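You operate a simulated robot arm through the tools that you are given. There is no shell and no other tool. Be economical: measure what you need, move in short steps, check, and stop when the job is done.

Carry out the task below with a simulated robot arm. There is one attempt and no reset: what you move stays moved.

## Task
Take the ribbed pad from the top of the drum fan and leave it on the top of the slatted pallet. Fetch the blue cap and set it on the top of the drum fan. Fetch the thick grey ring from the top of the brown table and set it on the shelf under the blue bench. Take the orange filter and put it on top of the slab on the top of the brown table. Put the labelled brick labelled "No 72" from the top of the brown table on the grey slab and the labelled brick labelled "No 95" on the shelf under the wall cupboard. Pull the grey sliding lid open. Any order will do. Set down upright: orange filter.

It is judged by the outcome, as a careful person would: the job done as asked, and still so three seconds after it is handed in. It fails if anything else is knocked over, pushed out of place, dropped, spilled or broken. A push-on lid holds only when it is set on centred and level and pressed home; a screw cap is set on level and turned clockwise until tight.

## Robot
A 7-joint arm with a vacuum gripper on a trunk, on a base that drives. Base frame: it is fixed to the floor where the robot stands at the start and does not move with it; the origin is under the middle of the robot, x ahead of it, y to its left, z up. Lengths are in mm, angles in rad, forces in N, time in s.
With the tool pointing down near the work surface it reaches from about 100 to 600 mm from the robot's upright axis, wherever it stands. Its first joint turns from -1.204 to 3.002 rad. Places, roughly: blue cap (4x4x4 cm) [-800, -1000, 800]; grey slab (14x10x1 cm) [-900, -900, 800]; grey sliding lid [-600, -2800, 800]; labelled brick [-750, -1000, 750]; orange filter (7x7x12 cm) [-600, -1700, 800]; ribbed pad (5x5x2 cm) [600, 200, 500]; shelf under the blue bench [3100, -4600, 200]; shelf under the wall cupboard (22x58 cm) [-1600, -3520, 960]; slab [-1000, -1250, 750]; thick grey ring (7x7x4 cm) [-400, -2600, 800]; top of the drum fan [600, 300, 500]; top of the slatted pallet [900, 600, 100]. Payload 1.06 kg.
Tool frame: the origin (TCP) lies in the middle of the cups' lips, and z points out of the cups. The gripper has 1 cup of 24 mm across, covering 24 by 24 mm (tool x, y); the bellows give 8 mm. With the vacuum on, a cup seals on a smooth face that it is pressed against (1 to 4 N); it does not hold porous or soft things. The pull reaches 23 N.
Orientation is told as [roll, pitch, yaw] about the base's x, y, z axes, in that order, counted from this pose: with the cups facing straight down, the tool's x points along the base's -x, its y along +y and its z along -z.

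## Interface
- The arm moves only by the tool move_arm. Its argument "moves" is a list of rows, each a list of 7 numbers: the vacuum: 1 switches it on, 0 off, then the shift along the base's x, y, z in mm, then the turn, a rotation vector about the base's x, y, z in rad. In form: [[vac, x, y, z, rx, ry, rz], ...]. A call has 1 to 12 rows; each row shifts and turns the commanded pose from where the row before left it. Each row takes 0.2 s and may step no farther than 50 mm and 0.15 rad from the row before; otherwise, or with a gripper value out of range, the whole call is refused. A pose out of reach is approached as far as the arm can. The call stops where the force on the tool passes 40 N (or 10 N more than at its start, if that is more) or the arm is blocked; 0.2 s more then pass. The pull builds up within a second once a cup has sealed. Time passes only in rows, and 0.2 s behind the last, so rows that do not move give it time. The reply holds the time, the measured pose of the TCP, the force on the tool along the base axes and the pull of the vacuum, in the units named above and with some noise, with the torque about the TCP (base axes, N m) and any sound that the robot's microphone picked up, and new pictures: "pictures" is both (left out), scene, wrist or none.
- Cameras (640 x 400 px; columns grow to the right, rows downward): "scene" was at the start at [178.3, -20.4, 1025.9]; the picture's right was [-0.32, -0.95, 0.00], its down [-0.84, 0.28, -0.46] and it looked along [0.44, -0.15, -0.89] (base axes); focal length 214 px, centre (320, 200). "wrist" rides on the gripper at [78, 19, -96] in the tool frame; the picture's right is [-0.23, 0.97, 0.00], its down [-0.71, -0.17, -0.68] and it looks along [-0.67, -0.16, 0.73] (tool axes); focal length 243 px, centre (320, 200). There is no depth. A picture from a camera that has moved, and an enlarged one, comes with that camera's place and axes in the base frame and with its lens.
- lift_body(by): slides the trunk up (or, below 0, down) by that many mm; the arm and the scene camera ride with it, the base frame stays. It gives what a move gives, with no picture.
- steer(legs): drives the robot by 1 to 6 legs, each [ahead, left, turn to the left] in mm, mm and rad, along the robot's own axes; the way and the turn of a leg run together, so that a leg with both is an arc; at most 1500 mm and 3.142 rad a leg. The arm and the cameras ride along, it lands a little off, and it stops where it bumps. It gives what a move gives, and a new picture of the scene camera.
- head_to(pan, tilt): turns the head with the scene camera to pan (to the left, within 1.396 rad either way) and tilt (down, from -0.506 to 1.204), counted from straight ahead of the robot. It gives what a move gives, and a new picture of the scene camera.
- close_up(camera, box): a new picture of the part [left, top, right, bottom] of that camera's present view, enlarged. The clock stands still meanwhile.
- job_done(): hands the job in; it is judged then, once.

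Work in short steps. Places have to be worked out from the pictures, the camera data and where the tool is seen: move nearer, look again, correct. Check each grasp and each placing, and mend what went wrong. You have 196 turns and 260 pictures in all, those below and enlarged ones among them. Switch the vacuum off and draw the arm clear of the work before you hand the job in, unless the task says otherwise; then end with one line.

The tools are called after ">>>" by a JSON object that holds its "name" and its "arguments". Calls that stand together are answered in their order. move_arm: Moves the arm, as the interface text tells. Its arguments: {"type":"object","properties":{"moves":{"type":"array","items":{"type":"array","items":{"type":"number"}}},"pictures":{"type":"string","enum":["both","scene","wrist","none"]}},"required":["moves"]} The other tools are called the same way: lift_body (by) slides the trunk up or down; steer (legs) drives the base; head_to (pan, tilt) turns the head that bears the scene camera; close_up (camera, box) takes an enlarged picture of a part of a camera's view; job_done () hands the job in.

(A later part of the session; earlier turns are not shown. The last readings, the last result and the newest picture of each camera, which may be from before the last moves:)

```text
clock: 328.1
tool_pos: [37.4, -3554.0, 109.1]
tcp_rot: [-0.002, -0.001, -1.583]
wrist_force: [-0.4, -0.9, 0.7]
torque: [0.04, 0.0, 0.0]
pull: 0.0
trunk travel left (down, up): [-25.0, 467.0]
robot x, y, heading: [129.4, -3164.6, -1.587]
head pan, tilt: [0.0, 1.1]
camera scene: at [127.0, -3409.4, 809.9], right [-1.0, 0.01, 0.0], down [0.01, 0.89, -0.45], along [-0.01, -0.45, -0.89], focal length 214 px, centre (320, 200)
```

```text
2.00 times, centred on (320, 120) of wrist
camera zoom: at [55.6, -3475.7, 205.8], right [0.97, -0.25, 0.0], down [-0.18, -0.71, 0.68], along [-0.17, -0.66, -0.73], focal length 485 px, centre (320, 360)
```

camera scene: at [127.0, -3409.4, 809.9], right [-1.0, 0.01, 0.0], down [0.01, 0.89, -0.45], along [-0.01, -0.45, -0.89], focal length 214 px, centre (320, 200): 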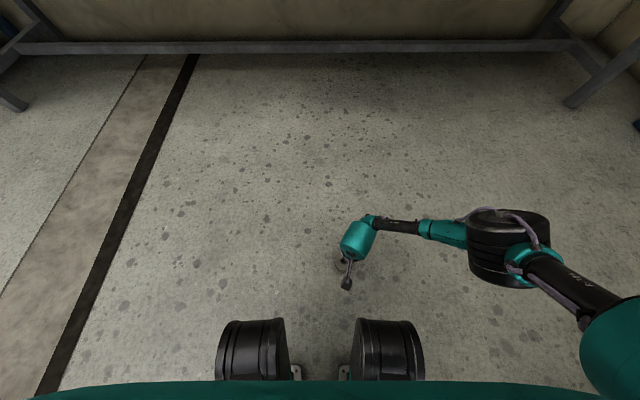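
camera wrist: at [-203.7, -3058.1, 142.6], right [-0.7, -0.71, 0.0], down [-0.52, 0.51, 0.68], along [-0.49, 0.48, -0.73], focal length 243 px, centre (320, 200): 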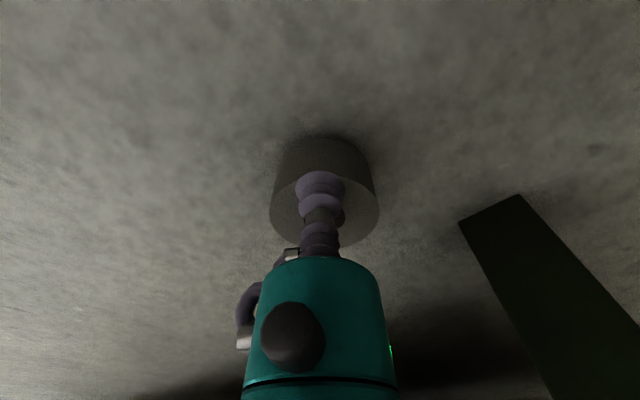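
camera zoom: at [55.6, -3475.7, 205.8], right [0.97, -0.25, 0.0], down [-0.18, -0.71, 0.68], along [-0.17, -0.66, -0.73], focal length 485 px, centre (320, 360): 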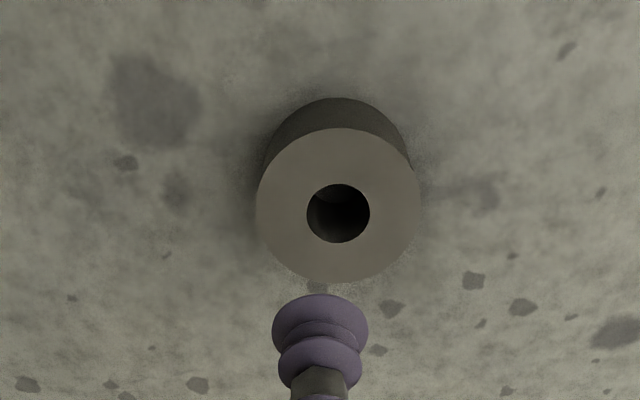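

Ring centre estimate (41, -3557) with the known small bias; cup goes to (41, -3538.5) on its near side.

>>> {"name": "move_arm", "arguments": {"moves": [[1, 4, 15.5, -35, 0, 0, 0], [1, 0, 0, -33, 0, 0, 0], [1, 0, 0, -5, 0, 0, 0], [1, 0, 0, -3, 0, 0, 0], [1, 0, 0, -2, 0, 0, 0], [1, 0, 0, 0, 0, 0, 0], [1, 0, 0, 0, 0, 0, 0], [1, 0, 0, 0, 0, 0, 0]], "pictures": "none"}}

>>> {"name": "close_up", "arguments": {"camera": "wrist", "box": [260, 130, 400, 260]}}

```text
clock: 329.9
tool_pos: [41.5, -3538.2, 31.4]
tcp_rot: [-0.001, 0.001, -1.583]
wrist_force: [-0.8, 0.2, 2.0]
torque: [-0.03, -0.05, 0.0]
pull: 0.1
trunk travel left (down, up): [-25.0, 467.0]
robot x, y, heading: [130.1, -3160.4, -1.583]
head pan, tilt: [0.0, 1.1]
```

```text
3.08 times, centred on (330, 195) of wrist
camera zoom: at [59.9, -3460.2, 127.9], right [0.97, -0.25, 0.0], down [-0.18, -0.71, 0.68], along [-0.17, -0.66, -0.73], focal length 746 px, centre (289, 215)
```

zoom: 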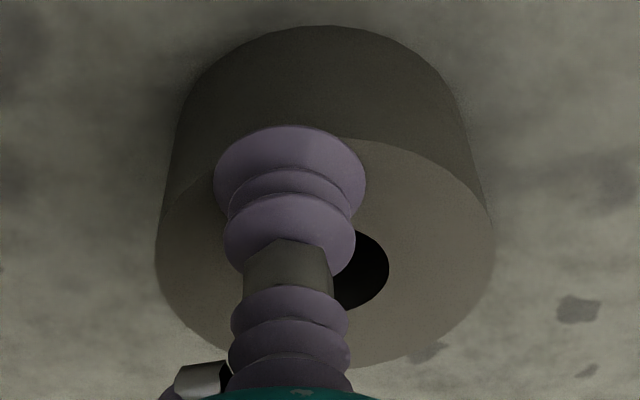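

Touching but not sealed; press 1–2 mm more.

>>> {"name": "move_arm", "arguments": {"moves": [[1, 0, 0, -1, 0, 0, 0], [1, 0, 0, 0, 0, 0, 0], [1, 0, 0, -1, 0, 0, 0], [1, 0, 0, 0, 0, 0, 0], [1, 0, 0, 0, 0, 0, 0], [1, 0, 0, 0, 0, 0, 0]], "pictures": "none"}}

```text
clock: 331.3
tool_pos: [39.9, -3539.6, 29.9]
tcp_rot: [-0.001, 0.0, -1.582]
wrist_force: [0.2, 1.0, 3.1]
torque: [0.01, 0.04, -0.03]
pull: 0.2
trunk travel left (down, up): [-25.0, 467.0]
robot x, y, heading: [132.0, -3159.2, -1.586]
head pan, tilt: [0.0, 1.1]
```

The tolerance is tight. I search radially: 1 mm outward first.

>>> {"name": "move_arm", "arguments": {"moves": [[1, 0, 0, 4, 0, 0, 0], [1, 0, 1.2, 0, 0, 0, 0], [1, 0, 0, -4, 0, 0, 0], [1, 0, 0, -1, 0, 0, 0], [1, 0, 0, 0, 0, 0, 0], [1, 0, 0, 0, 0, 0, 0]], "pictures": "none"}}

```text
clock: 332.7
tool_pos: [41.1, -3538.4, 29.9]
tcp_rot: [-0.002, 0.0, -1.581]
wrist_force: [-1.4, -1.0, 4.5]
torque: [0.04, 0.01, 0.0]
pull: 0.0
trunk travel left (down, up): [-25.0, 467.0]
robot x, y, heading: [133.9, -3157.2, -1.583]
head pan, tilt: [0.0, 1.1]
```

>>> {"name": "move_arm", "arguments": {"moves": [[1, 0, 0, 5, 0, 0, 0], [1, 0, 1.5, 0, 0, 0, 0], [1, 0, 0, -5, 0, 0, 0], [1, 0, 0, 0, 0, 0, 0], [1, 0, 0, 0, 0, 0, 0], [1, 0, 0, 0, 0, 0, 0]], "pictures": "none"}}

>>> {"name": "close_up", "arguments": {"camera": "wrist", "box": [280, 150, 380, 240]}}

```text
clock: 334.1
tool_pos: [40.2, -3536.3, 29.5]
tcp_rot: [-0.001, -0.001, -1.583]
wrist_force: [0.6, 0.2, 4.3]
torque: [0.0, 0.03, 0.02]
pull: 0.0
trunk travel left (down, up): [-25.0, 467.0]
robot x, y, heading: [125.9, -3161.7, -1.581]
head pan, tilt: [0.0, 1.1]
```

```text
4.44 times, centred on (330, 195) of wrist
camera zoom: at [59.5, -3457.7, 125.1], right [0.97, -0.25, 0.0], down [-0.18, -0.71, 0.68], along [-0.17, -0.66, -0.73], focal length 1078 px, centre (276, 222)
```

zoom: 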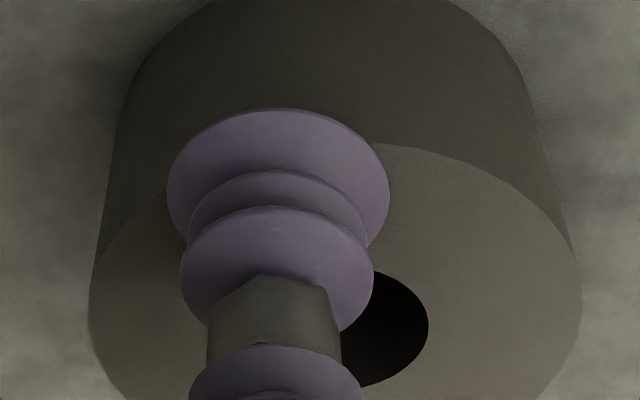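

That's clearly over the outer rim. Go inward: 5 mm toward the centre.

>>> {"name": "move_arm", "arguments": {"moves": [[1, 0, 0, 5, 0, 0, 0], [1, 0, -4.5, 0, 0, 0, 0], [1, 0, 0, -4, 0, 0, 0], [1, 0, 0, 0, 0, 0, 0], [1, 0, 0, 0, 0, 0, 0], [1, 0, 0, 0, 0, 0, 0]], "pictures": "none"}}

```text
clock: 335.5
tool_pos: [40.5, -3541.9, 30.5]
tcp_rot: [0.001, -0.003, -1.584]
wrist_force: [-2.3, 2.2, 3.6]
torque: [-0.16, -0.05, -0.07]
pull: 23.0
trunk travel left (down, up): [-25.0, 467.0]
robot x, y, heading: [132.0, -3160.5, -1.585]
head pan, tilt: [0.0, 1.1]
```

Sealed. To get a more robust seat I re-seat 1.3 mm further in.

>>> {"name": "move_arm", "arguments": {"moves": [[0, 0, 0, 0, 0, 0, 0], [0, 0, 0, 0, 0, 0, 0], [0, 0, 0, 0, 0, 0, 0], [0, 0, 0, 5, 0, 0, 0], [1, 0, -1.3, 0, 0, 0, 0], [1, 0, 0, -5, 0, 0, 0], [1, 0, 0, 0, 0, 0, 0], [1, 0, 0, 0, 0, 0, 0], [1, 0, 0, 0, 0, 0, 0]], "pictures": "none"}}

>>> {"name": "close_up", "arguments": {"camera": "wrist", "box": [280, 150, 380, 240]}}

```text
clock: 337.5
tool_pos: [40.4, -3540.9, 30.5]
tcp_rot: [-0.001, 0.001, -1.583]
wrist_force: [-1.9, 3.1, 5.1]
torque: [-0.08, 0.01, -0.07]
pull: 23.0
trunk travel left (down, up): [-25.0, 467.0]
robot x, y, heading: [133.3, -3161.5, -1.582]
head pan, tilt: [0.0, 1.1]
```

```text
4.44 times, centred on (330, 195) of wrist
camera zoom: at [59.3, -3463.3, 125.9], right [0.97, -0.25, 0.0], down [-0.18, -0.71, 0.68], along [-0.17, -0.66, -0.73], focal length 1078 px, centre (276, 222)
```

zoom: 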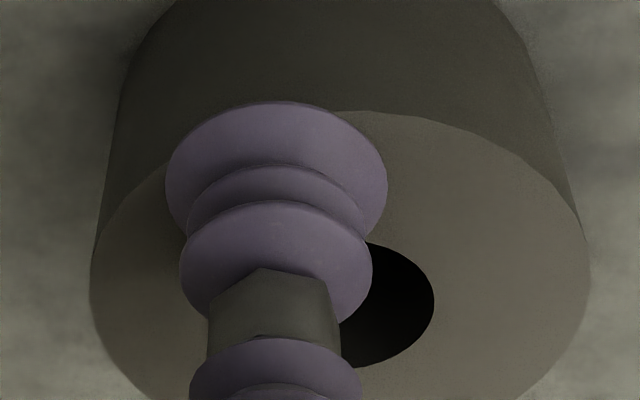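

Sealed with a good seat. Lift slowly.

>>> {"name": "move_arm", "arguments": {"moves": [[1, 0, 0, 2, 0, 0, 0], [1, 0, 0, 2, 0, 0, 0], [1, 0, 0, 3, 0, 0, 0], [1, 0, 0, 4, 0, 0, 0], [1, 0, 0, 6, 0, 0, 0], [1, 0, 0, 8, 0, 0, 0], [1, 0, 0, 9, 0, 0, 0], [1, 0, 0, 9, 0, 0, 0], [1, 0, 0, 7, 0, 0, 0], [1, 0, 0, 4, 0, 0, 0], [1, 0, 0, 0, 0, 0, 0]], "pictures": "none"}}

>>> {"name": "steer", "arguments": {"legs": [[80, 0, 0], [80, 0, 0], [80, 0, 0], [0, 80, 0], [0, 80, 0], [0, 80, 0]]}}

```text
clock: 339.9
tool_pos: [40.0, -3542.1, 83.0]
tcp_rot: [-0.002, 0.001, -1.583]
wrist_force: [0.0, 0.3, -1.7]
torque: [0.0, 0.0, -0.01]
pull: 22.6
trunk travel left (down, up): [-25.0, 467.0]
robot x, y, heading: [132.0, -3160.9, -1.582]
head pan, tilt: [0.0, 1.1]
```

```text
clock: 345.2
tool_pos: [276.7, -3787.4, 83.8]
tcp_rot: [-0.002, 0.001, -1.582]
wrist_force: [-0.3, -0.3, -0.9]
torque: [-0.01, -0.02, 0.02]
pull: 22.5
trunk travel left (down, up): [-25.0, 467.0]
robot x, y, heading: [367.3, -3403.7, -1.587]
head pan, tilt: [0.0, 1.1]
camera scene: at [362.2, -3653.9, 809.9], right [-1.0, 0.01, 0.0], down [0.01, 0.89, -0.45], along [-0.01, -0.45, -0.89], focal length 214 px, centre (320, 200)
```

scene: 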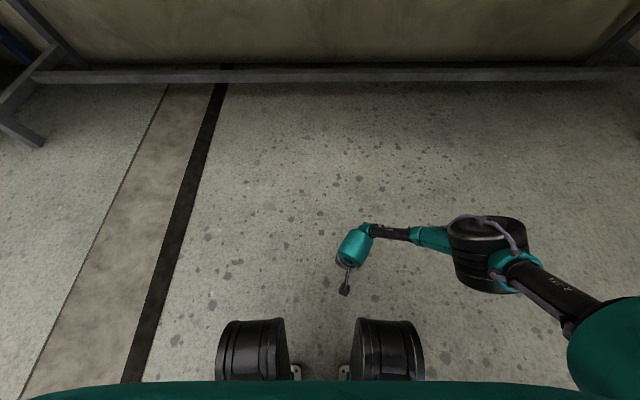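

Holding well. Continue left in 160 mm legs, with the head turned left to see ahead.

>>> {"name": "head_to", "arguments": {"pan": 1.2, "tilt": 0.6}}

>>> {"name": "steer", "arguments": {"legs": [[0, 160, 0], [0, 160, 0], [0, 160, 0], [0, 160, 0], [0, 160, 0], [0, 160, 0]]}}

```text
clock: 346.6
tool_pos: [275.9, -3787.5, 82.7]
tcp_rot: [-0.001, 0.0, -1.583]
wrist_force: [-0.4, 0.1, -0.4]
torque: [0.02, 0.02, 0.02]
pull: 23.2
trunk travel left (down, up): [-25.0, 467.0]
robot x, y, heading: [365.1, -3405.4, -1.583]
head pan, tilt: [1.201, 0.6]
camera scene: at [445.0, -3623.8, 848.5], right [-0.37, -0.93, 0.0], down [-0.52, 0.21, -0.82], along [0.77, -0.31, -0.57], focal length 214 px, centre (320, 200)
```

scene: 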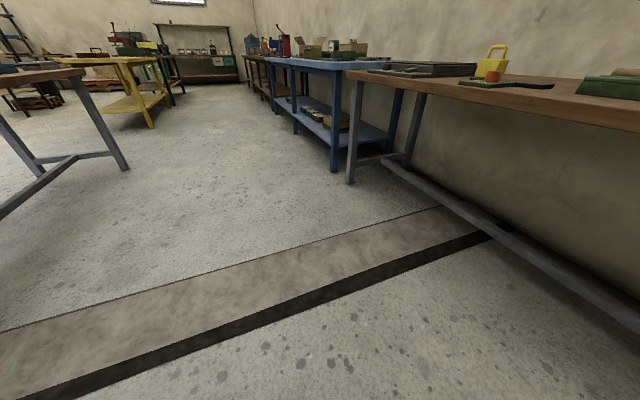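

```text
clock: 356.8
tool_pos: [1232.6, -3798.5, 84.6]
tcp_rot: [-0.001, 0.0, -1.584]
wrist_force: [-0.1, 0.2, -0.8]
torque: [0.0, 0.0, -0.03]
pull: 23.2
trunk travel left (down, up): [-25.0, 467.0]
robot x, y, heading: [1328.5, -3419.6, -1.588]
head pan, tilt: [1.201, 0.6]
camera scene: at [1403.4, -3636.7, 848.6], right [-0.37, -0.93, 0.0], down [-0.52, 0.21, -0.83], along [0.77, -0.31, -0.56], focal length 214 px, centre (320, 200)
```

scene: 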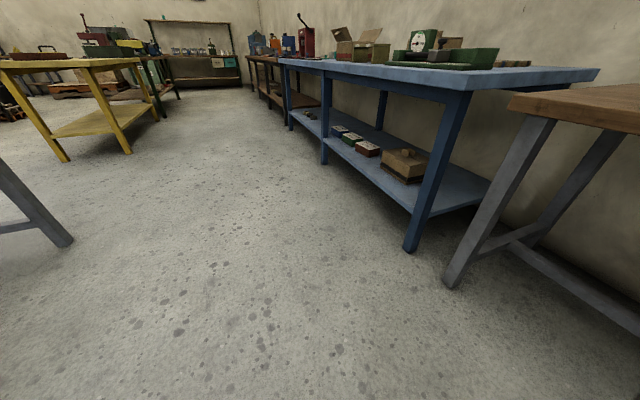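

Blue bench: legs near x≈1965, 3097; items on the shelf lie at y≈-4600. I'll aim for a free spot near (2620, -4470) so the forearm stays between legs. Continue left.

>>> {"name": "steer", "arguments": {"legs": [[0, 160, 0], [0, 160, 0], [0, 160, 0], [0, 160, 0], [0, 160, 0], [0, 160, 0]]}}

>>> {"name": "steer", "arguments": {"legs": [[0, 140, 0], [0, 140, 0], [0, 140, 0]]}}

>>> {"name": "head_to", "arguments": {"pan": 0.0, "tilt": 0.6}}

```text
clock: 367.1
tool_pos: [2191.8, -3812.6, 83.7]
tcp_rot: [-0.001, -0.001, -1.583]
wrist_force: [-0.6, -0.3, -0.6]
torque: [0.01, -0.02, -0.01]
pull: 22.7
trunk travel left (down, up): [-25.0, 467.0]
robot x, y, heading: [2283.9, -3429.8, -1.584]
head pan, tilt: [1.201, 0.6]
camera scene: at [2361.8, -3649.5, 848.6], right [-0.37, -0.93, 0.0], down [-0.52, 0.21, -0.83], along [0.77, -0.31, -0.56], focal length 214 px, centre (320, 200)
```

scene: 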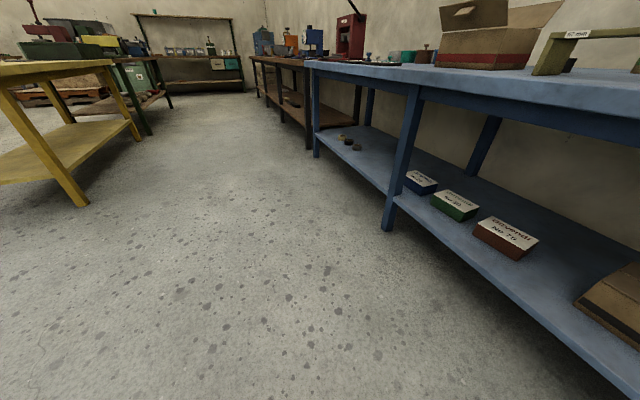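

```text
clock: 371.9
tool_pos: [2610.7, -3818.2, 83.7]
tcp_rot: [-0.001, 0.0, -1.582]
wrist_force: [0.3, -0.6, -1.5]
torque: [0.06, 0.01, 0.04]
pull: 23.0
trunk travel left (down, up): [-25.0, 467.0]
robot x, y, heading: [2704.7, -3434.1, -1.579]
head pan, tilt: [1.201, 0.6]
camera scene: at [2781.5, -3654.3, 848.6], right [-0.37, -0.93, 0.0], down [-0.52, 0.21, -0.83], along [0.77, -0.31, -0.56], focal length 214 px, centre (320, 200)
```

scene: 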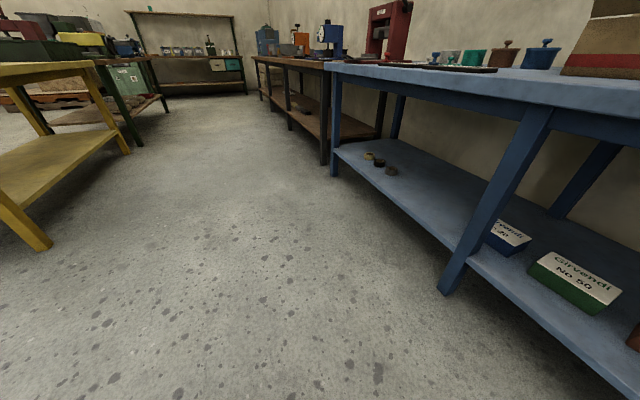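

```text
clock: 373.3
tool_pos: [2613.0, -3817.4, 84.1]
tcp_rot: [-0.002, 0.001, -1.581]
wrist_force: [-0.3, -0.4, -0.9]
torque: [0.0, -0.02, -0.02]
pull: 23.0
trunk travel left (down, up): [-25.0, 467.0]
robot x, y, heading: [2703.2, -3435.5, -1.582]
head pan, tilt: [0.0, 0.6]
camera scene: at [2698.5, -3709.8, 848.6], right [-1.0, 0.01, 0.0], down [0.01, 0.56, -0.83], along [-0.01, -0.82, -0.56], focal length 214 px, centre (320, 200)
```

scene: 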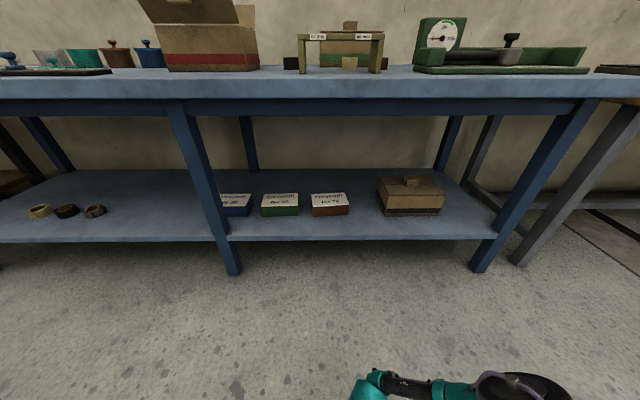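

Clear view: I'll put the ring on the shelf's front strip at about x=2850, y=-4445, in front of the small boxes (their fronts at y≈-4530). Raise slowly first.

>>> {"name": "move_arm", "arguments": {"moves": [[1, 0, 0, 4, 0, 0, 0], [1, 0, 0, 8, 0, 0, 0], [1, 0, 0, 12, 0, 0, 0], [1, 0, 0, 15, 0, 0, 0], [1, 0, 0, 18, 0, 0, 0], [1, 0, 0, 20, 0, 0, 0], [1, 0, 0, 20, 0, 0, 0], [1, 0, 0, 18, 0, 0, 0], [1, 0, 0, 15, 0, 0, 0], [1, 0, 0, 10, 0, 0, 0], [1, 0, 0, 5, 0, 0, 0], [1, 0, 0, 0, 0, 0, 0]], "pictures": "none"}}

>>> {"name": "move_arm", "arguments": {"moves": [[1, 0, 0, 4, 0, 0, 0], [1, 0, 0, 8, 0, 0, 0], [1, 0, 0, 12, 0, 0, 0], [1, 0, 0, 15, 0, 0, 0], [1, 0, 0, 15, 0, 0, 0], [1, 0, 0, 12, 0, 0, 0], [1, 0, 0, 8, 0, 0, 0], [1, 0, 0, 4, 0, 0, 0], [1, 0, 0, 0, 0, 0, 0]], "pictures": "none"}}

>>> {"name": "steer", "arguments": {"legs": [[0, 120, 0], [0, 118, 0], [100, 0, 0], [100, 0, 0]]}}

```text
clock: 375.9
tool_pos: [2611.0, -3818.8, 229.1]
tcp_rot: [-0.003, 0.001, -1.583]
wrist_force: [0.3, 0.1, -0.6]
torque: [0.03, 0.0, 0.0]
pull: 23.0
trunk travel left (down, up): [-25.0, 467.0]
robot x, y, heading: [2702.3, -3438.6, -1.582]
head pan, tilt: [0.0, 0.6]
```

```text
clock: 377.9
tool_pos: [2611.8, -3817.2, 307.7]
tcp_rot: [-0.003, 0.003, -1.582]
wrist_force: [-0.6, 0.2, -1.3]
torque: [0.0, 0.01, 0.0]
pull: 22.5
trunk travel left (down, up): [-25.0, 467.0]
robot x, y, heading: [2701.4, -3434.0, -1.585]
head pan, tilt: [0.0, 0.6]
```

```text
clock: 382.4
tool_pos: [2848.3, -4018.9, 307.7]
tcp_rot: [-0.001, 0.0, -1.581]
wrist_force: [0.4, -0.3, -1.4]
torque: [0.01, -0.01, 0.0]
pull: 23.2
trunk travel left (down, up): [-25.0, 467.0]
robot x, y, heading: [2942.3, -3639.5, -1.58]
head pan, tilt: [0.0, 0.6]
camera scene: at [2935.0, -3911.4, 848.6], right [-1.0, 0.01, 0.0], down [0.01, 0.56, -0.83], along [-0.01, -0.83, -0.56], focal length 214 px, centre (320, 200)
```

scene: 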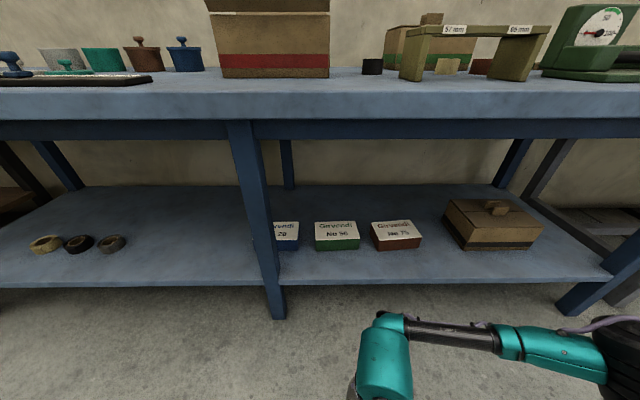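

Spot confirmed: front strip y from -4358 to -4513 is free. Drive ahead the remaining ~390 mm in short legs.

>>> {"name": "steer", "arguments": {"legs": [[100, 0, 0], [100, 0, 0], [100, 0, 0]]}}

>>> {"name": "close_up", "arguments": {"camera": "wrist", "box": [0, 0, 640, 400]}}

```text
clock: 385.1
tool_pos: [2844.5, -4317.4, 307.9]
tcp_rot: [0.0, -0.001, -1.583]
wrist_force: [0.4, 0.7, -1.1]
torque: [0.06, 0.01, 0.0]
pull: 22.8
trunk travel left (down, up): [-25.0, 467.0]
robot x, y, heading: [2937.6, -3936.3, -1.585]
head pan, tilt: [0.0, 0.6]
camera scene: at [2931.0, -4209.9, 848.6], right [-1.0, 0.01, 0.0], down [0.01, 0.56, -0.83], along [-0.01, -0.83, -0.56], focal length 214 px, centre (320, 200)
```

scene: 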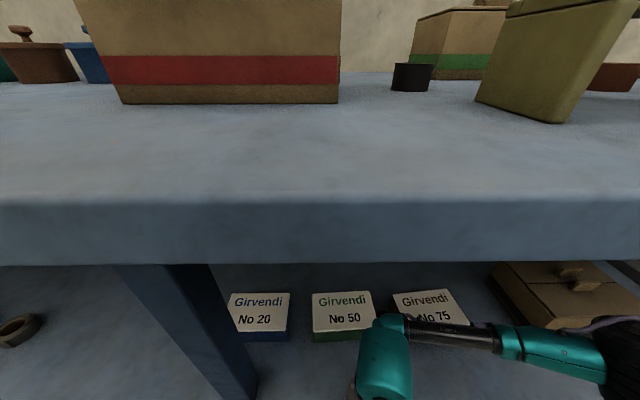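

```text
1.00 times, centred on (320, 200) of wrist (not enlarged: the box is as wide or as high as the picture)
camera zoom: at [2863.2, -4238.9, 403.0], right [0.97, -0.25, 0.0], down [-0.18, -0.71, 0.68], along [-0.17, -0.66, -0.73], focal length 243 px, centre (320, 200)
```

zoom: 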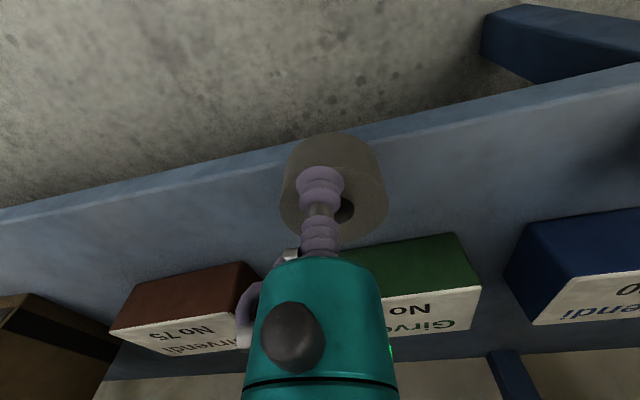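

The head is near the bench-top edge, so I stop the base and extend the arm slowly instead.

>>> {"name": "move_arm", "arguments": {"moves": [[1, 0, -4, 0, 0, 0, 0], [1, 0, -8, 0, 0, 0, 0], [1, 1, -12, 0, 0, 0, 0], [1, 1, -14, 0, 0, 0, 0], [1, 1, -14, 0, 0, 0, 0], [1, 1, -14, 0, 0, 0, 0], [1, 1, -12, 0, 0, 0, 0], [1, 0, -8, 0, 0, 0, 0], [1, 0, -6, 0, 0, 0, 0], [1, 0, -2, 0, 0, 0, 0], [1, 0, 0, 0, 0, 0, 0]], "pictures": "wrist"}}

```text
clock: 387.4
tool_pos: [2848.9, -4411.9, 307.4]
tcp_rot: [-0.002, 0.001, -1.583]
wrist_force: [-1.2, 2.1, 0.1]
torque: [-0.01, -0.02, -0.02]
pull: 23.5
trunk travel left (down, up): [-25.0, 467.0]
robot x, y, heading: [2934.4, -3937.4, -1.585]
head pan, tilt: [0.0, 0.6]
camera wrist: at [2868.1, -4332.8, 402.9], right [0.97, -0.25, 0.0], down [-0.18, -0.71, 0.68], along [-0.17, -0.66, -0.73], focal length 243 px, centre (320, 200)
```

wrist: 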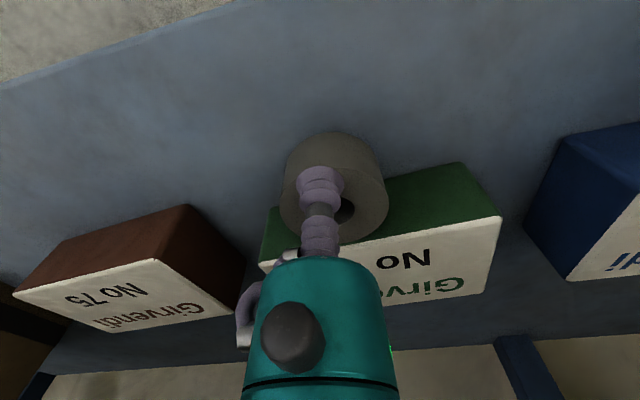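

Good clearance to the green box. Lower slowly.

>>> {"name": "move_arm", "arguments": {"moves": [[1, 0, 0, -4, 0, 0, 0], [1, 0, 0, -8, 0, 0, 0], [1, 0, 0, -10, 0, 0, 0], [1, 0, 0, -10, 0, 0, 0], [1, 0, 0, -10, 0, 0, 0], [1, 0, 0, -8, 0, 0, 0], [1, 0, 0, -5, 0, 0, 0], [1, 0, 0, -3, 0, 0, 0], [1, 0, 0, -2, 0, 0, 0], [1, 0, 0, 0, 0, 0, 0]], "pictures": "none"}}

```text
clock: 388.6
tool_pos: [2848.3, -4411.5, 276.5]
tcp_rot: [0.002, 0.002, -1.584]
wrist_force: [-5.3, 7.8, 19.4]
torque: [-0.16, -0.04, -0.05]
pull: 23.3
trunk travel left (down, up): [-25.0, 467.0]
robot x, y, heading: [2932.6, -3935.4, -1.583]
head pan, tilt: [0.0, 0.6]
stopped in row 5: the force on the tool passed its limit at 55 N (the readings are from after the stop); the commanded pose is now the measured one
```

Contact earlier than expected; check the picture.

>>> {"name": "close_up", "arguments": {"camera": "wrist", "box": [200, 90, 440, 260]}}

>>> {"name": "head_to", "arguments": {"pan": -0.3, "tilt": 1.0}}

```text
2.35 times, centred on (320, 175) of wrist
camera zoom: at [2867.8, -4333.3, 372.0], right [0.97, -0.25, 0.0], down [-0.18, -0.71, 0.68], along [-0.17, -0.66, -0.73], focal length 571 px, centre (320, 259)
```

zoom: 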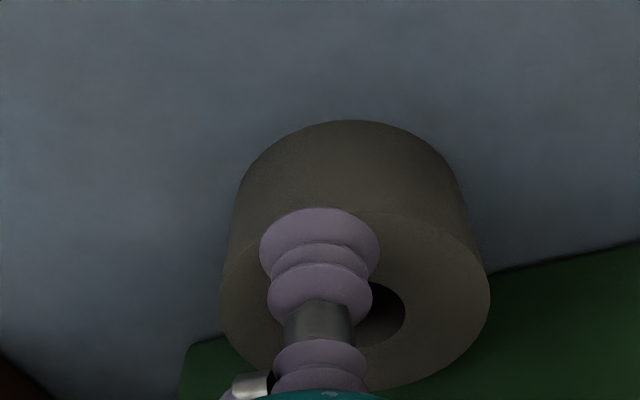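

```text
clock: 389.4
tool_pos: [2849.1, -4412.1, 275.7]
tcp_rot: [0.001, 0.0, -1.586]
wrist_force: [-6.4, 9.1, 30.1]
torque: [-0.24, -0.09, -0.11]
pull: 23.3
trunk travel left (down, up): [-25.0, 467.0]
robot x, y, heading: [2936.7, -3936.3, -1.586]
head pan, tilt: [-0.3, 1.0]
camera scene: at [2910.5, -4186.3, 817.1], right [-0.95, 0.31, 0.0], down [0.26, 0.8, -0.54], along [-0.17, -0.52, -0.84], focal length 214 px, centre (320, 200)
```

scene: 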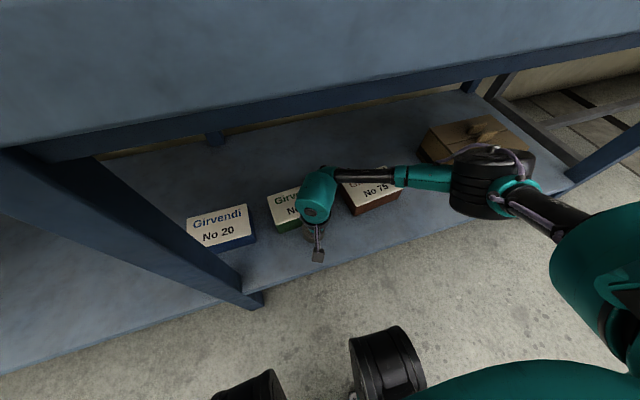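

The shelf top is higher (z≈242) than assumed, so the ring is close to the green box. I lift slightly, move 25 mm forward (+y), then lower again.

>>> {"name": "move_arm", "arguments": {"moves": [[1, 0, 0, 3, 0, 0, 0], [1, 0, 0, 4, 0, 0, 0], [1, 0, 4, 3, 0, 0, 0], [1, 0, 8, 0, 0, 0, 0], [1, 0, 8, 0, 0, 0, 0], [1, 0, 4, 0, 0, 0, 0], [1, 0, 0, 0, 0, 0, 0], [1, 0, 0, 0, 0, 0, 0]], "pictures": "wrist"}}

```text
clock: 391.2
tool_pos: [2848.6, -4388.2, 285.6]
tcp_rot: [0.0, 0.001, -1.584]
wrist_force: [-0.7, -0.8, -1.8]
torque: [-0.01, 0.07, 0.0]
pull: 23.1
trunk travel left (down, up): [-25.0, 467.0]
robot x, y, heading: [2934.6, -3937.0, -1.585]
head pan, tilt: [-0.3, 1.0]
camera wrist: at [2867.8, -4309.8, 380.6], right [0.97, -0.25, 0.0], down [-0.18, -0.71, 0.68], along [-0.17, -0.66, -0.73], focal length 243 px, centre (320, 200)
```

wrist: 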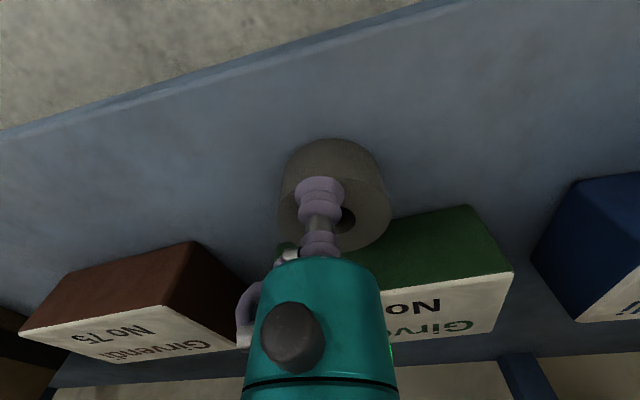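

Now 45 mm from the front edge and clear of the box. Lower to contact.

>>> {"name": "move_arm", "arguments": {"moves": [[1, 0, 0, -3, 0, 0, 0], [1, 0, 0, -2, 0, 0, 0], [1, 0, 0, -2, 0, 0, 0], [1, 0, 0, -1, 0, 0, 0], [1, 0, 0, 0, 0, 0, 0]], "pictures": "none"}}

```text
clock: 392.4
tool_pos: [2848.4, -4387.2, 277.3]
tcp_rot: [0.002, 0.002, -1.586]
wrist_force: [-5.2, 7.9, 19.3]
torque: [-0.16, -0.07, -0.1]
pull: 23.0
trunk travel left (down, up): [-25.0, 467.0]
robot x, y, heading: [2934.1, -3937.7, -1.587]
head pan, tilt: [-0.3, 1.0]
```

Contact with the shelf. Release, rise a little, and look before withdrawing.

>>> {"name": "move_arm", "arguments": {"moves": [[0, 0, 0, 1, 0, 0, 0], [0, 0, 0, 0, 0, 0, 0], [0, 0, 0, 0, 0, 0, 0], [0, 0, 0, 0, 0, 0, 0], [0, 0, 0, 4, 0, 0, 0], [0, 0, 0, 10, 0, 0, 0], [0, 0, 0, 20, 0, 0, 0], [0, 0, 0, 20, 0, 0, 0], [0, 0, 0, 0, 0, 0, 0]], "pictures": "wrist"}}

```text
clock: 394.4
tool_pos: [2849.0, -4389.3, 332.3]
tcp_rot: [0.002, 0.002, -1.585]
wrist_force: [1.2, 0.2, 0.1]
torque: [-0.02, 0.01, -0.01]
pull: 0.0
trunk travel left (down, up): [-25.0, 467.0]
robot x, y, heading: [2934.8, -3935.7, -1.583]
head pan, tilt: [-0.3, 1.0]
camera wrist: at [2868.0, -4309.9, 427.5], right [0.97, -0.25, 0.0], down [-0.18, -0.71, 0.68], along [-0.17, -0.66, -0.73], focal length 243 px, centre (320, 200)
```

wrist: 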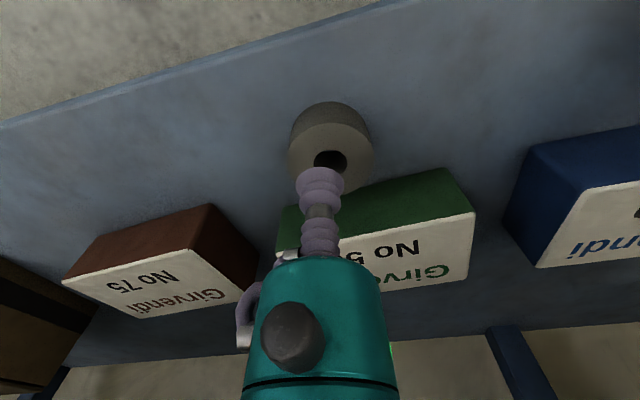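

Ring rests on the shelf. Back straight out, then look.

>>> {"name": "steer", "arguments": {"legs": [[-650, 0, 0]]}}

>>> {"name": "head_to", "arguments": {"pan": 0.0, "tilt": 0.6}}

```text
clock: 398.1
tool_pos: [2857.6, -3737.2, 331.3]
tcp_rot: [0.003, 0.003, -1.586]
wrist_force: [0.3, 0.4, 0.3]
torque: [0.03, 0.0, 0.01]
pull: 0.0
trunk travel left (down, up): [-25.0, 467.0]
robot x, y, heading: [2945.7, -3282.7, -1.585]
head pan, tilt: [-0.3, 1.0]
camera scene: at [2919.1, -3536.3, 816.5], right [-0.95, 0.31, 0.0], down [0.26, 0.8, -0.54], along [-0.17, -0.51, -0.84], focal length 214 px, centre (320, 200)
```

scene: 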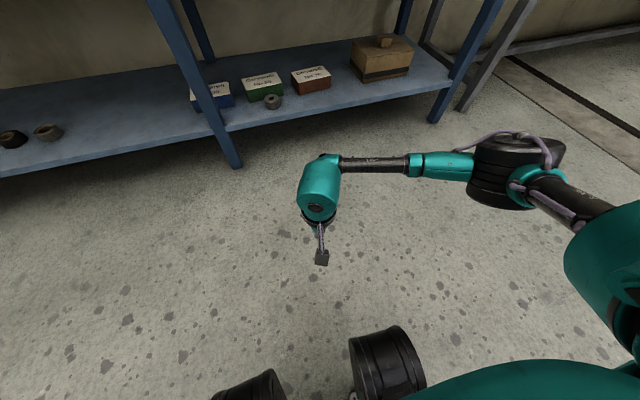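

```text
clock: 398.9
tool_pos: [2856.5, -3737.4, 331.3]
tcp_rot: [0.002, 0.002, -1.587]
wrist_force: [0.3, -0.5, 0.1]
torque: [0.0, 0.01, -0.02]
pull: 0.1
trunk travel left (down, up): [-25.0, 467.0]
robot x, y, heading: [2944.6, -3282.1, -1.582]
head pan, tilt: [0.0, 0.6]
camera scene: at [2939.3, -3558.4, 848.5], right [-1.0, 0.02, 0.0], down [0.01, 0.57, -0.82], along [-0.01, -0.82, -0.57], focal length 214 px, centre (320, 200)
```

scene: 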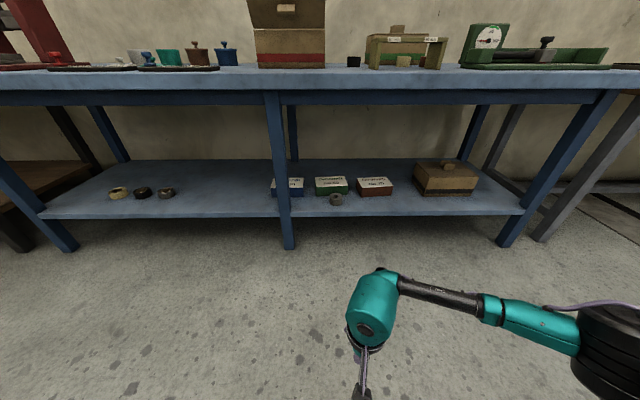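

Ring placed on the shelf. Last job: the orange filter. I raise the arm and drive back to the brown table's +x side.

>>> {"name": "lift_body", "arguments": {"by": 390}}

>>> {"name": "move_arm", "arguments": {"moves": [[0, 0, 10, 45, 0, 0, 0], [0, 0, 10, 45, 0, 0, 0], [0, 0, 20, 45, 0, 0, 0], [0, 0, 20, 45, 0, 0, 0], [0, 0, 20, 45, 0, 0, 0], [0, 0, 20, 45, 0, 0, 0], [0, 0, 10, 20, 0, 0, 0]], "pictures": "none"}}

>>> {"name": "steer", "arguments": {"legs": [[0, -1450, 0], [0, -1420, 0], [-1500, 0, 0], [-80, 0, 0], [0, 0, -1.56]]}}

```text
clock: 402.7
tool_pos: [2858.3, -3737.1, 721.4]
tcp_rot: [0.001, 0.002, -1.584]
wrist_force: [-0.1, 0.1, -0.3]
torque: [0.01, -0.03, -0.02]
pull: 0.1
trunk travel left (down, up): [-415.0, 77.0]
robot x, y, heading: [2946.7, -3282.9, -1.581]
head pan, tilt: [0.0, 0.6]
```

```text
clock: 404.3
tool_pos: [2856.5, -3625.9, 1011.0]
tcp_rot: [0.0, 0.0, -1.588]
wrist_force: [-0.7, -0.3, 0.7]
torque: [-0.01, 0.04, 0.0]
pull: 0.1
trunk travel left (down, up): [-415.0, 77.0]
robot x, y, heading: [2945.0, -3285.6, -1.584]
head pan, tilt: [0.0, 0.6]
```

```text
clock: 441.0
tool_pos: [-244.9, -1574.2, 1010.7]
tcp_rot: [0.003, 0.001, 3.12]
wrist_force: [0.0, 0.6, 0.5]
torque: [0.02, 0.03, 0.01]
pull: 0.1
trunk travel left (down, up): [-415.0, 77.0]
robot x, y, heading: [95.0, -1661.3, 3.12]
head pan, tilt: [0.0, 0.6]
camera scene: at [-59.9, -1661.0, 1258.2], right [0.02, 1.0, 0.0], down [0.56, -0.01, -0.83], along [-0.82, 0.02, -0.56], focal length 214 px, centre (320, 200)
```

scene: 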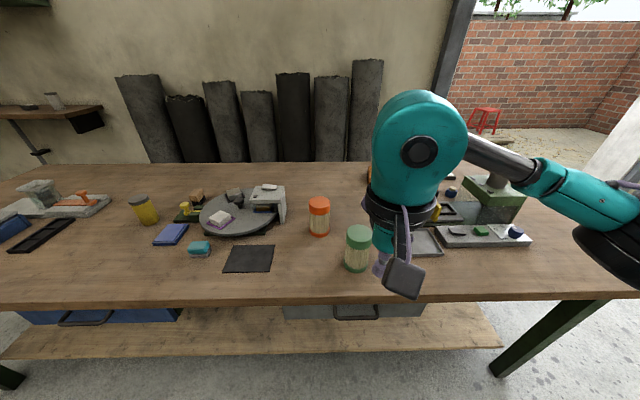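

The orange filter's top is near (-605, -1654, 870). Approach 205 mm and hover over it.

>>> {"name": "steer", "arguments": {"legs": [[205, 0, 0]]}}

>>> {"name": "move_arm", "arguments": {"moves": [[0, -35, -20, 0, 0, 0, 0], [0, -40, -25, 0, 0, 0, 0], [0, -40, -25, -10, 0, 0, 0], [0, -20, -10, -35, 0, 0, 0], [0, 0, 0, 0, 0, 0, 0]]}}

```text
clock: 442.6
tool_pos: [-448.0, -1569.8, 1011.3]
tcp_rot: [0.002, 0.002, 3.118]
wrist_force: [-0.2, 0.5, -0.2]
torque: [-0.01, 0.01, -0.01]
pull: 0.2
trunk travel left (down, up): [-415.0, 77.0]
robot x, y, heading: [-105.5, -1659.9, 3.115]
head pan, tilt: [0.0, 0.6]
camera scene: at [-263.8, -1656.5, 1258.1], right [0.02, 1.0, 0.0], down [0.57, -0.01, -0.82], along [-0.82, 0.02, -0.57], focal length 214 px, centre (320, 200)
```

scene: 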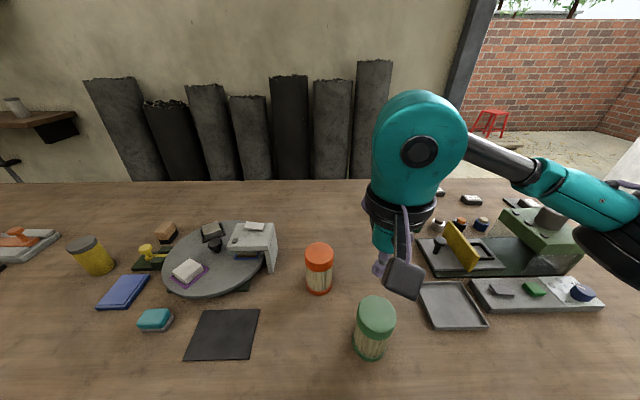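

```text
clock: 443.8
tool_pos: [-582.7, -1649.0, 967.7]
tcp_rot: [0.001, 0.002, 3.119]
wrist_force: [0.2, 0.3, -0.2]
torque: [0.03, 0.02, -0.01]
pull: 0.1
trunk travel left (down, up): [-415.0, 77.0]
robot x, y, heading: [-106.9, -1661.6, 3.121]
head pan, tilt: [0.0, 0.6]
camera scene: at [-263.0, -1656.5, 1258.3], right [0.02, 1.0, 0.0], down [0.56, -0.01, -0.83], along [-0.82, 0.02, -0.56], focal length 214 px, centre (320, 200)
camera wrist: at [-505.3, -1668.9, 1062.8], right [-0.26, -0.97, 0.0], down [-0.71, 0.19, 0.68], along [-0.66, 0.18, -0.73], focal length 243 px, centre (320, 200)
```

scene: 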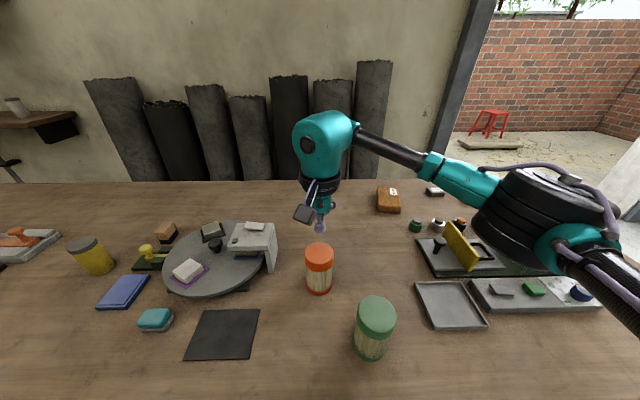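
wrist: 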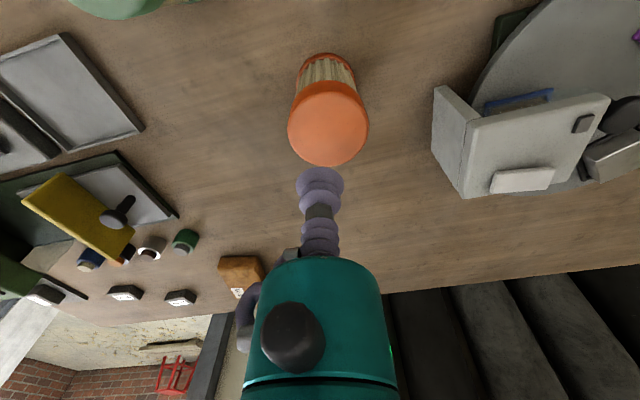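

Filter top at about (-598, -1652). Move over and lower to z≈900.

>>> {"name": "move_arm", "arguments": {"moves": [[0, -15, -3, -30, 0, 0, 0], [0, 0, 0, -35, 0, 0, 0], [0, 0, 0, 0, 0, 0, 0]], "pictures": "none"}}

>>> {"name": "close_up", "arguments": {"camera": "wrist", "box": [220, 60, 440, 240]}}

```text
clock: 444.6
tool_pos: [-596.9, -1652.2, 901.4]
tcp_rot: [0.001, 0.001, 3.118]
wrist_force: [0.4, 0.8, 0.1]
torque: [0.01, 0.0, -0.02]
pull: 0.0
trunk travel left (down, up): [-415.0, 77.0]
robot x, y, heading: [-108.5, -1656.3, 3.115]
head pan, tilt: [0.0, 0.6]
```

```text
2.22 times, centred on (330, 150) of wrist
camera zoom: at [-520.4, -1672.0, 997.5], right [-0.26, -0.97, 0.0], down [-0.71, 0.19, 0.68], along [-0.66, 0.18, -0.73], focal length 539 px, centre (298, 311)
```

zoom: 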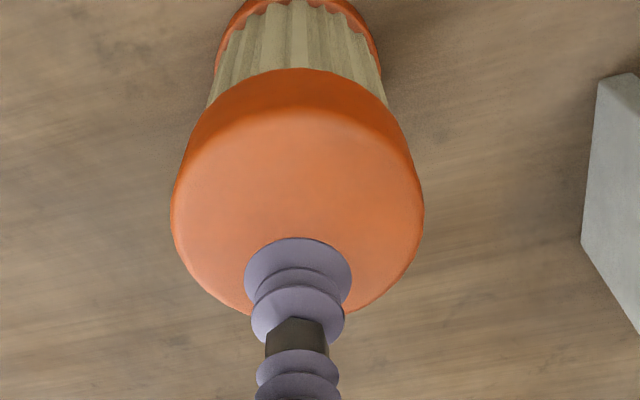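

Well aligned. Descend with vacuum in small steps.

>>> {"name": "move_arm", "arguments": {"moves": [[1, -3, 2, -15, 0, 0, 0], [1, 0, 0, -5, 0, 0, 0], [1, 0, 0, -3, 0, 0, 0], [1, 0, 0, -3, 0, 0, 0], [1, 0, 0, 0, 0, 0, 0], [1, 0, 0, 0, 0, 0, 0]], "pictures": "none"}}

```text
clock: 446.0
tool_pos: [-599.9, -1649.2, 876.0]
tcp_rot: [0.003, -0.001, 3.119]
wrist_force: [-0.9, 4.7, 16.8]
torque: [0.03, 0.0, 0.0]
pull: 22.9
trunk travel left (down, up): [-415.0, 77.0]
robot x, y, heading: [-104.9, -1657.0, 3.117]
head pan, tilt: [0.0, 0.6]
```

Sealed. Lift smoothly and retract.

>>> {"name": "move_arm", "arguments": {"moves": [[1, 0, 0, 4, 0, 0, 0], [1, 0, 0, 10, 0, 0, 0], [1, 0, 0, 20, 0, 0, 0], [1, 0, 0, 30, 0, 0, 0], [1, 0, 0, 35, 0, 0, 0], [1, 0, 0, 35, 0, 0, 0], [1, 10, 0, 30, 0, 0, 0], [1, 25, 0, 15, 0, 0, 0], [1, 35, 0, 5, 0, 0, 0], [1, 35, 5, 0, 0, 0, 0], [1, 30, 5, 0, 0, 0, 0], [1, 0, 0, 0, 0, 0, 0]], "pictures": "both"}}

```text
clock: 448.6
tool_pos: [-464.9, -1638.2, 1058.2]
tcp_rot: [0.002, 0.003, 3.12]
wrist_force: [-0.2, 0.0, -2.6]
torque: [-0.01, -0.01, -0.03]
pull: 22.8
trunk travel left (down, up): [-415.0, 77.0]
robot x, y, heading: [-106.2, -1662.0, 3.119]
head pan, tilt: [0.0, 0.6]
camera scene: at [-263.4, -1656.5, 1258.2], right [0.02, 1.0, 0.0], down [0.56, -0.01, -0.82], along [-0.82, 0.02, -0.57], focal length 214 px, centre (320, 200)
camera wrist: at [-388.9, -1659.2, 1154.2], right [-0.26, -0.97, 0.0], down [-0.71, 0.19, 0.68], along [-0.66, 0.18, -0.73], focal length 243 px, centre (320, 200)
```

scene: 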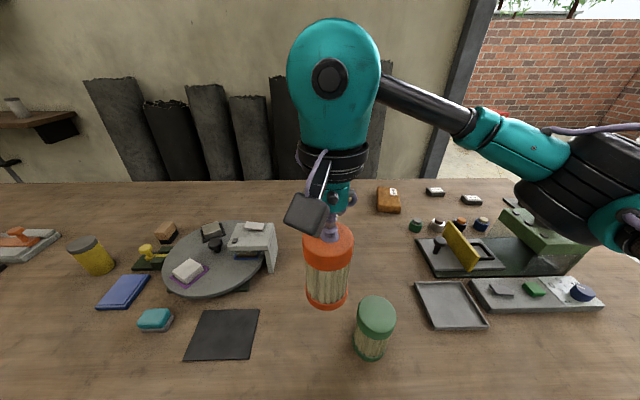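
wrist: 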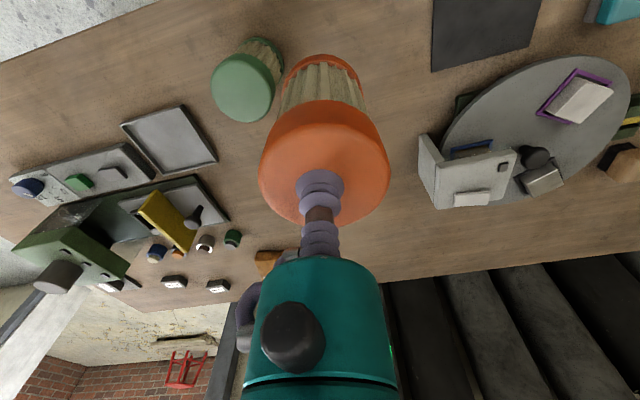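

The filter is held. The slab at (-965, -1376) can only be reached from the wall side of the table's near end; plan: robot at about (-1430, -870), heading -0.3. First drive around to the near end.

>>> {"name": "steer", "arguments": {"legs": [[-70, 0, 0], [0, -700, 0], [0, -690, 0]]}}

>>> {"name": "steer", "arguments": {"legs": [[0, 0, 0.47], [0, 0, 0.47], [0, 0, 0.47], [0, 0, 0.47], [0, 0, 0.47], [0, 0, 0.49]]}}

```text
clock: 461.9
tool_pos: [-363.4, -247.0, 1057.3]
tcp_rot: [0.002, 0.002, 3.117]
wrist_force: [0.5, -0.1, -2.0]
torque: [0.03, 0.0, 0.03]
pull: 23.0
trunk travel left (down, up): [-415.0, 77.0]
robot x, y, heading: [-4.2, -265.9, 3.119]
head pan, tilt: [0.0, 0.6]
camera scene: at [-161.0, -264.3, 1258.2], right [0.02, 1.0, 0.0], down [0.56, -0.01, -0.83], along [-0.82, 0.02, -0.56], focal length 214 px, centre (320, 200)
```

scene: 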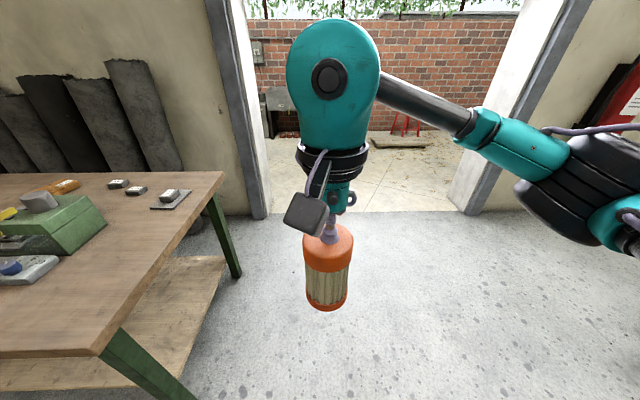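

```text
clock: 470.5
tool_pos: [332.9, -395.5, 1058.9]
tcp_rot: [0.002, 0.002, -0.324]
wrist_force: [0.3, 1.0, -2.6]
torque: [-0.06, -0.03, 0.0]
pull: 22.7
trunk travel left (down, up): [-415.0, 77.0]
robot x, y, heading: [-6.1, -267.9, -0.33]
head pan, tilt: [0.0, 0.6]
camera scene: at [142.1, -317.8, 1258.2], right [-0.32, -0.95, 0.0], down [-0.54, 0.18, -0.82], along [0.78, -0.26, -0.57], focal length 214 px, centre (320, 200)
```

scene: 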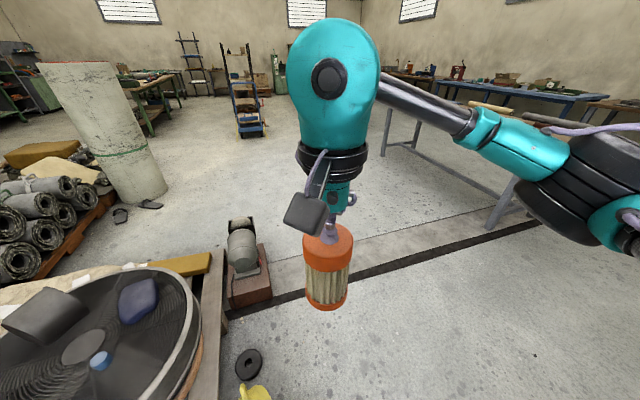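

Filter still held. Drive backward to about (-1430, -265).

>>> {"name": "steer", "arguments": {"legs": [[-674, -231, 0], [-674, -231, 0]]}}

>>> {"name": "head_to", "arguments": {"pan": -1.0, "tilt": 0.8}}

```text
clock: 477.9
tool_pos: [-1099.1, -402.2, 1057.6]
tcp_rot: [0.002, 0.001, -0.323]
wrist_force: [0.4, -0.4, -2.8]
torque: [-0.03, -0.01, 0.01]
pull: 23.7
trunk travel left (down, up): [-415.0, 77.0]
robot x, y, heading: [-1434.9, -280.6, -0.325]
head pan, tilt: [0.0, 0.6]
camera scene: at [-1289.9, -326.3, 1258.3], right [-0.32, -0.95, 0.0], down [-0.54, 0.18, -0.83], along [0.78, -0.26, -0.56], focal length 214 px, centre (320, 200)
```

scene: 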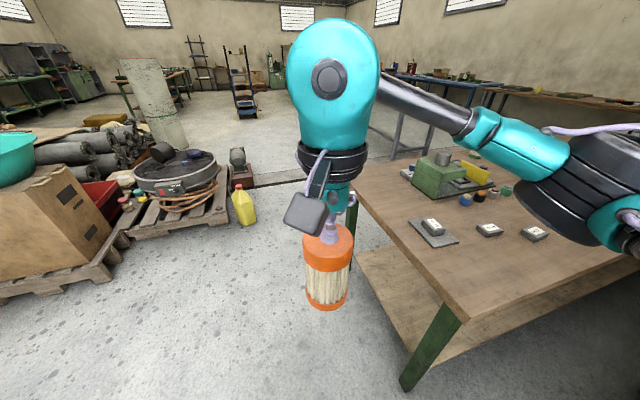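

```text
clock: 479.2
tool_pos: [-1099.1, -401.9, 1058.1]
tcp_rot: [0.003, 0.002, -0.323]
wrist_force: [-0.8, 0.8, -2.9]
torque: [0.0, 0.01, -0.03]
pull: 22.8
trunk travel left (down, up): [-415.0, 77.0]
robot x, y, heading: [-1437.8, -277.4, -0.323]
head pan, tilt: [-1.0, 0.799]
camera scene: at [-1353.5, -376.5, 1241.4], right [-0.97, -0.25, 0.0], down [-0.18, 0.69, -0.7], along [0.17, -0.68, -0.72], focal length 214 px, centre (320, 200)
```

scene: 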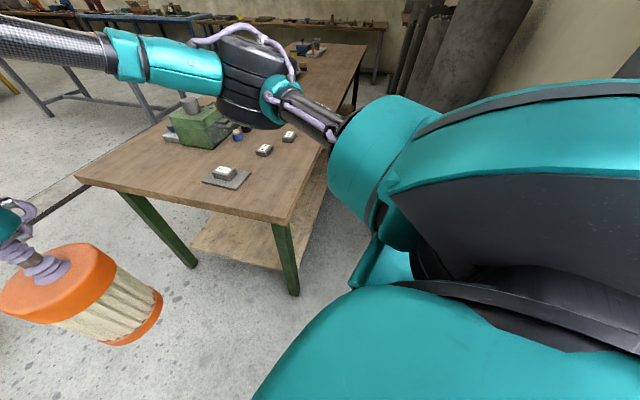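

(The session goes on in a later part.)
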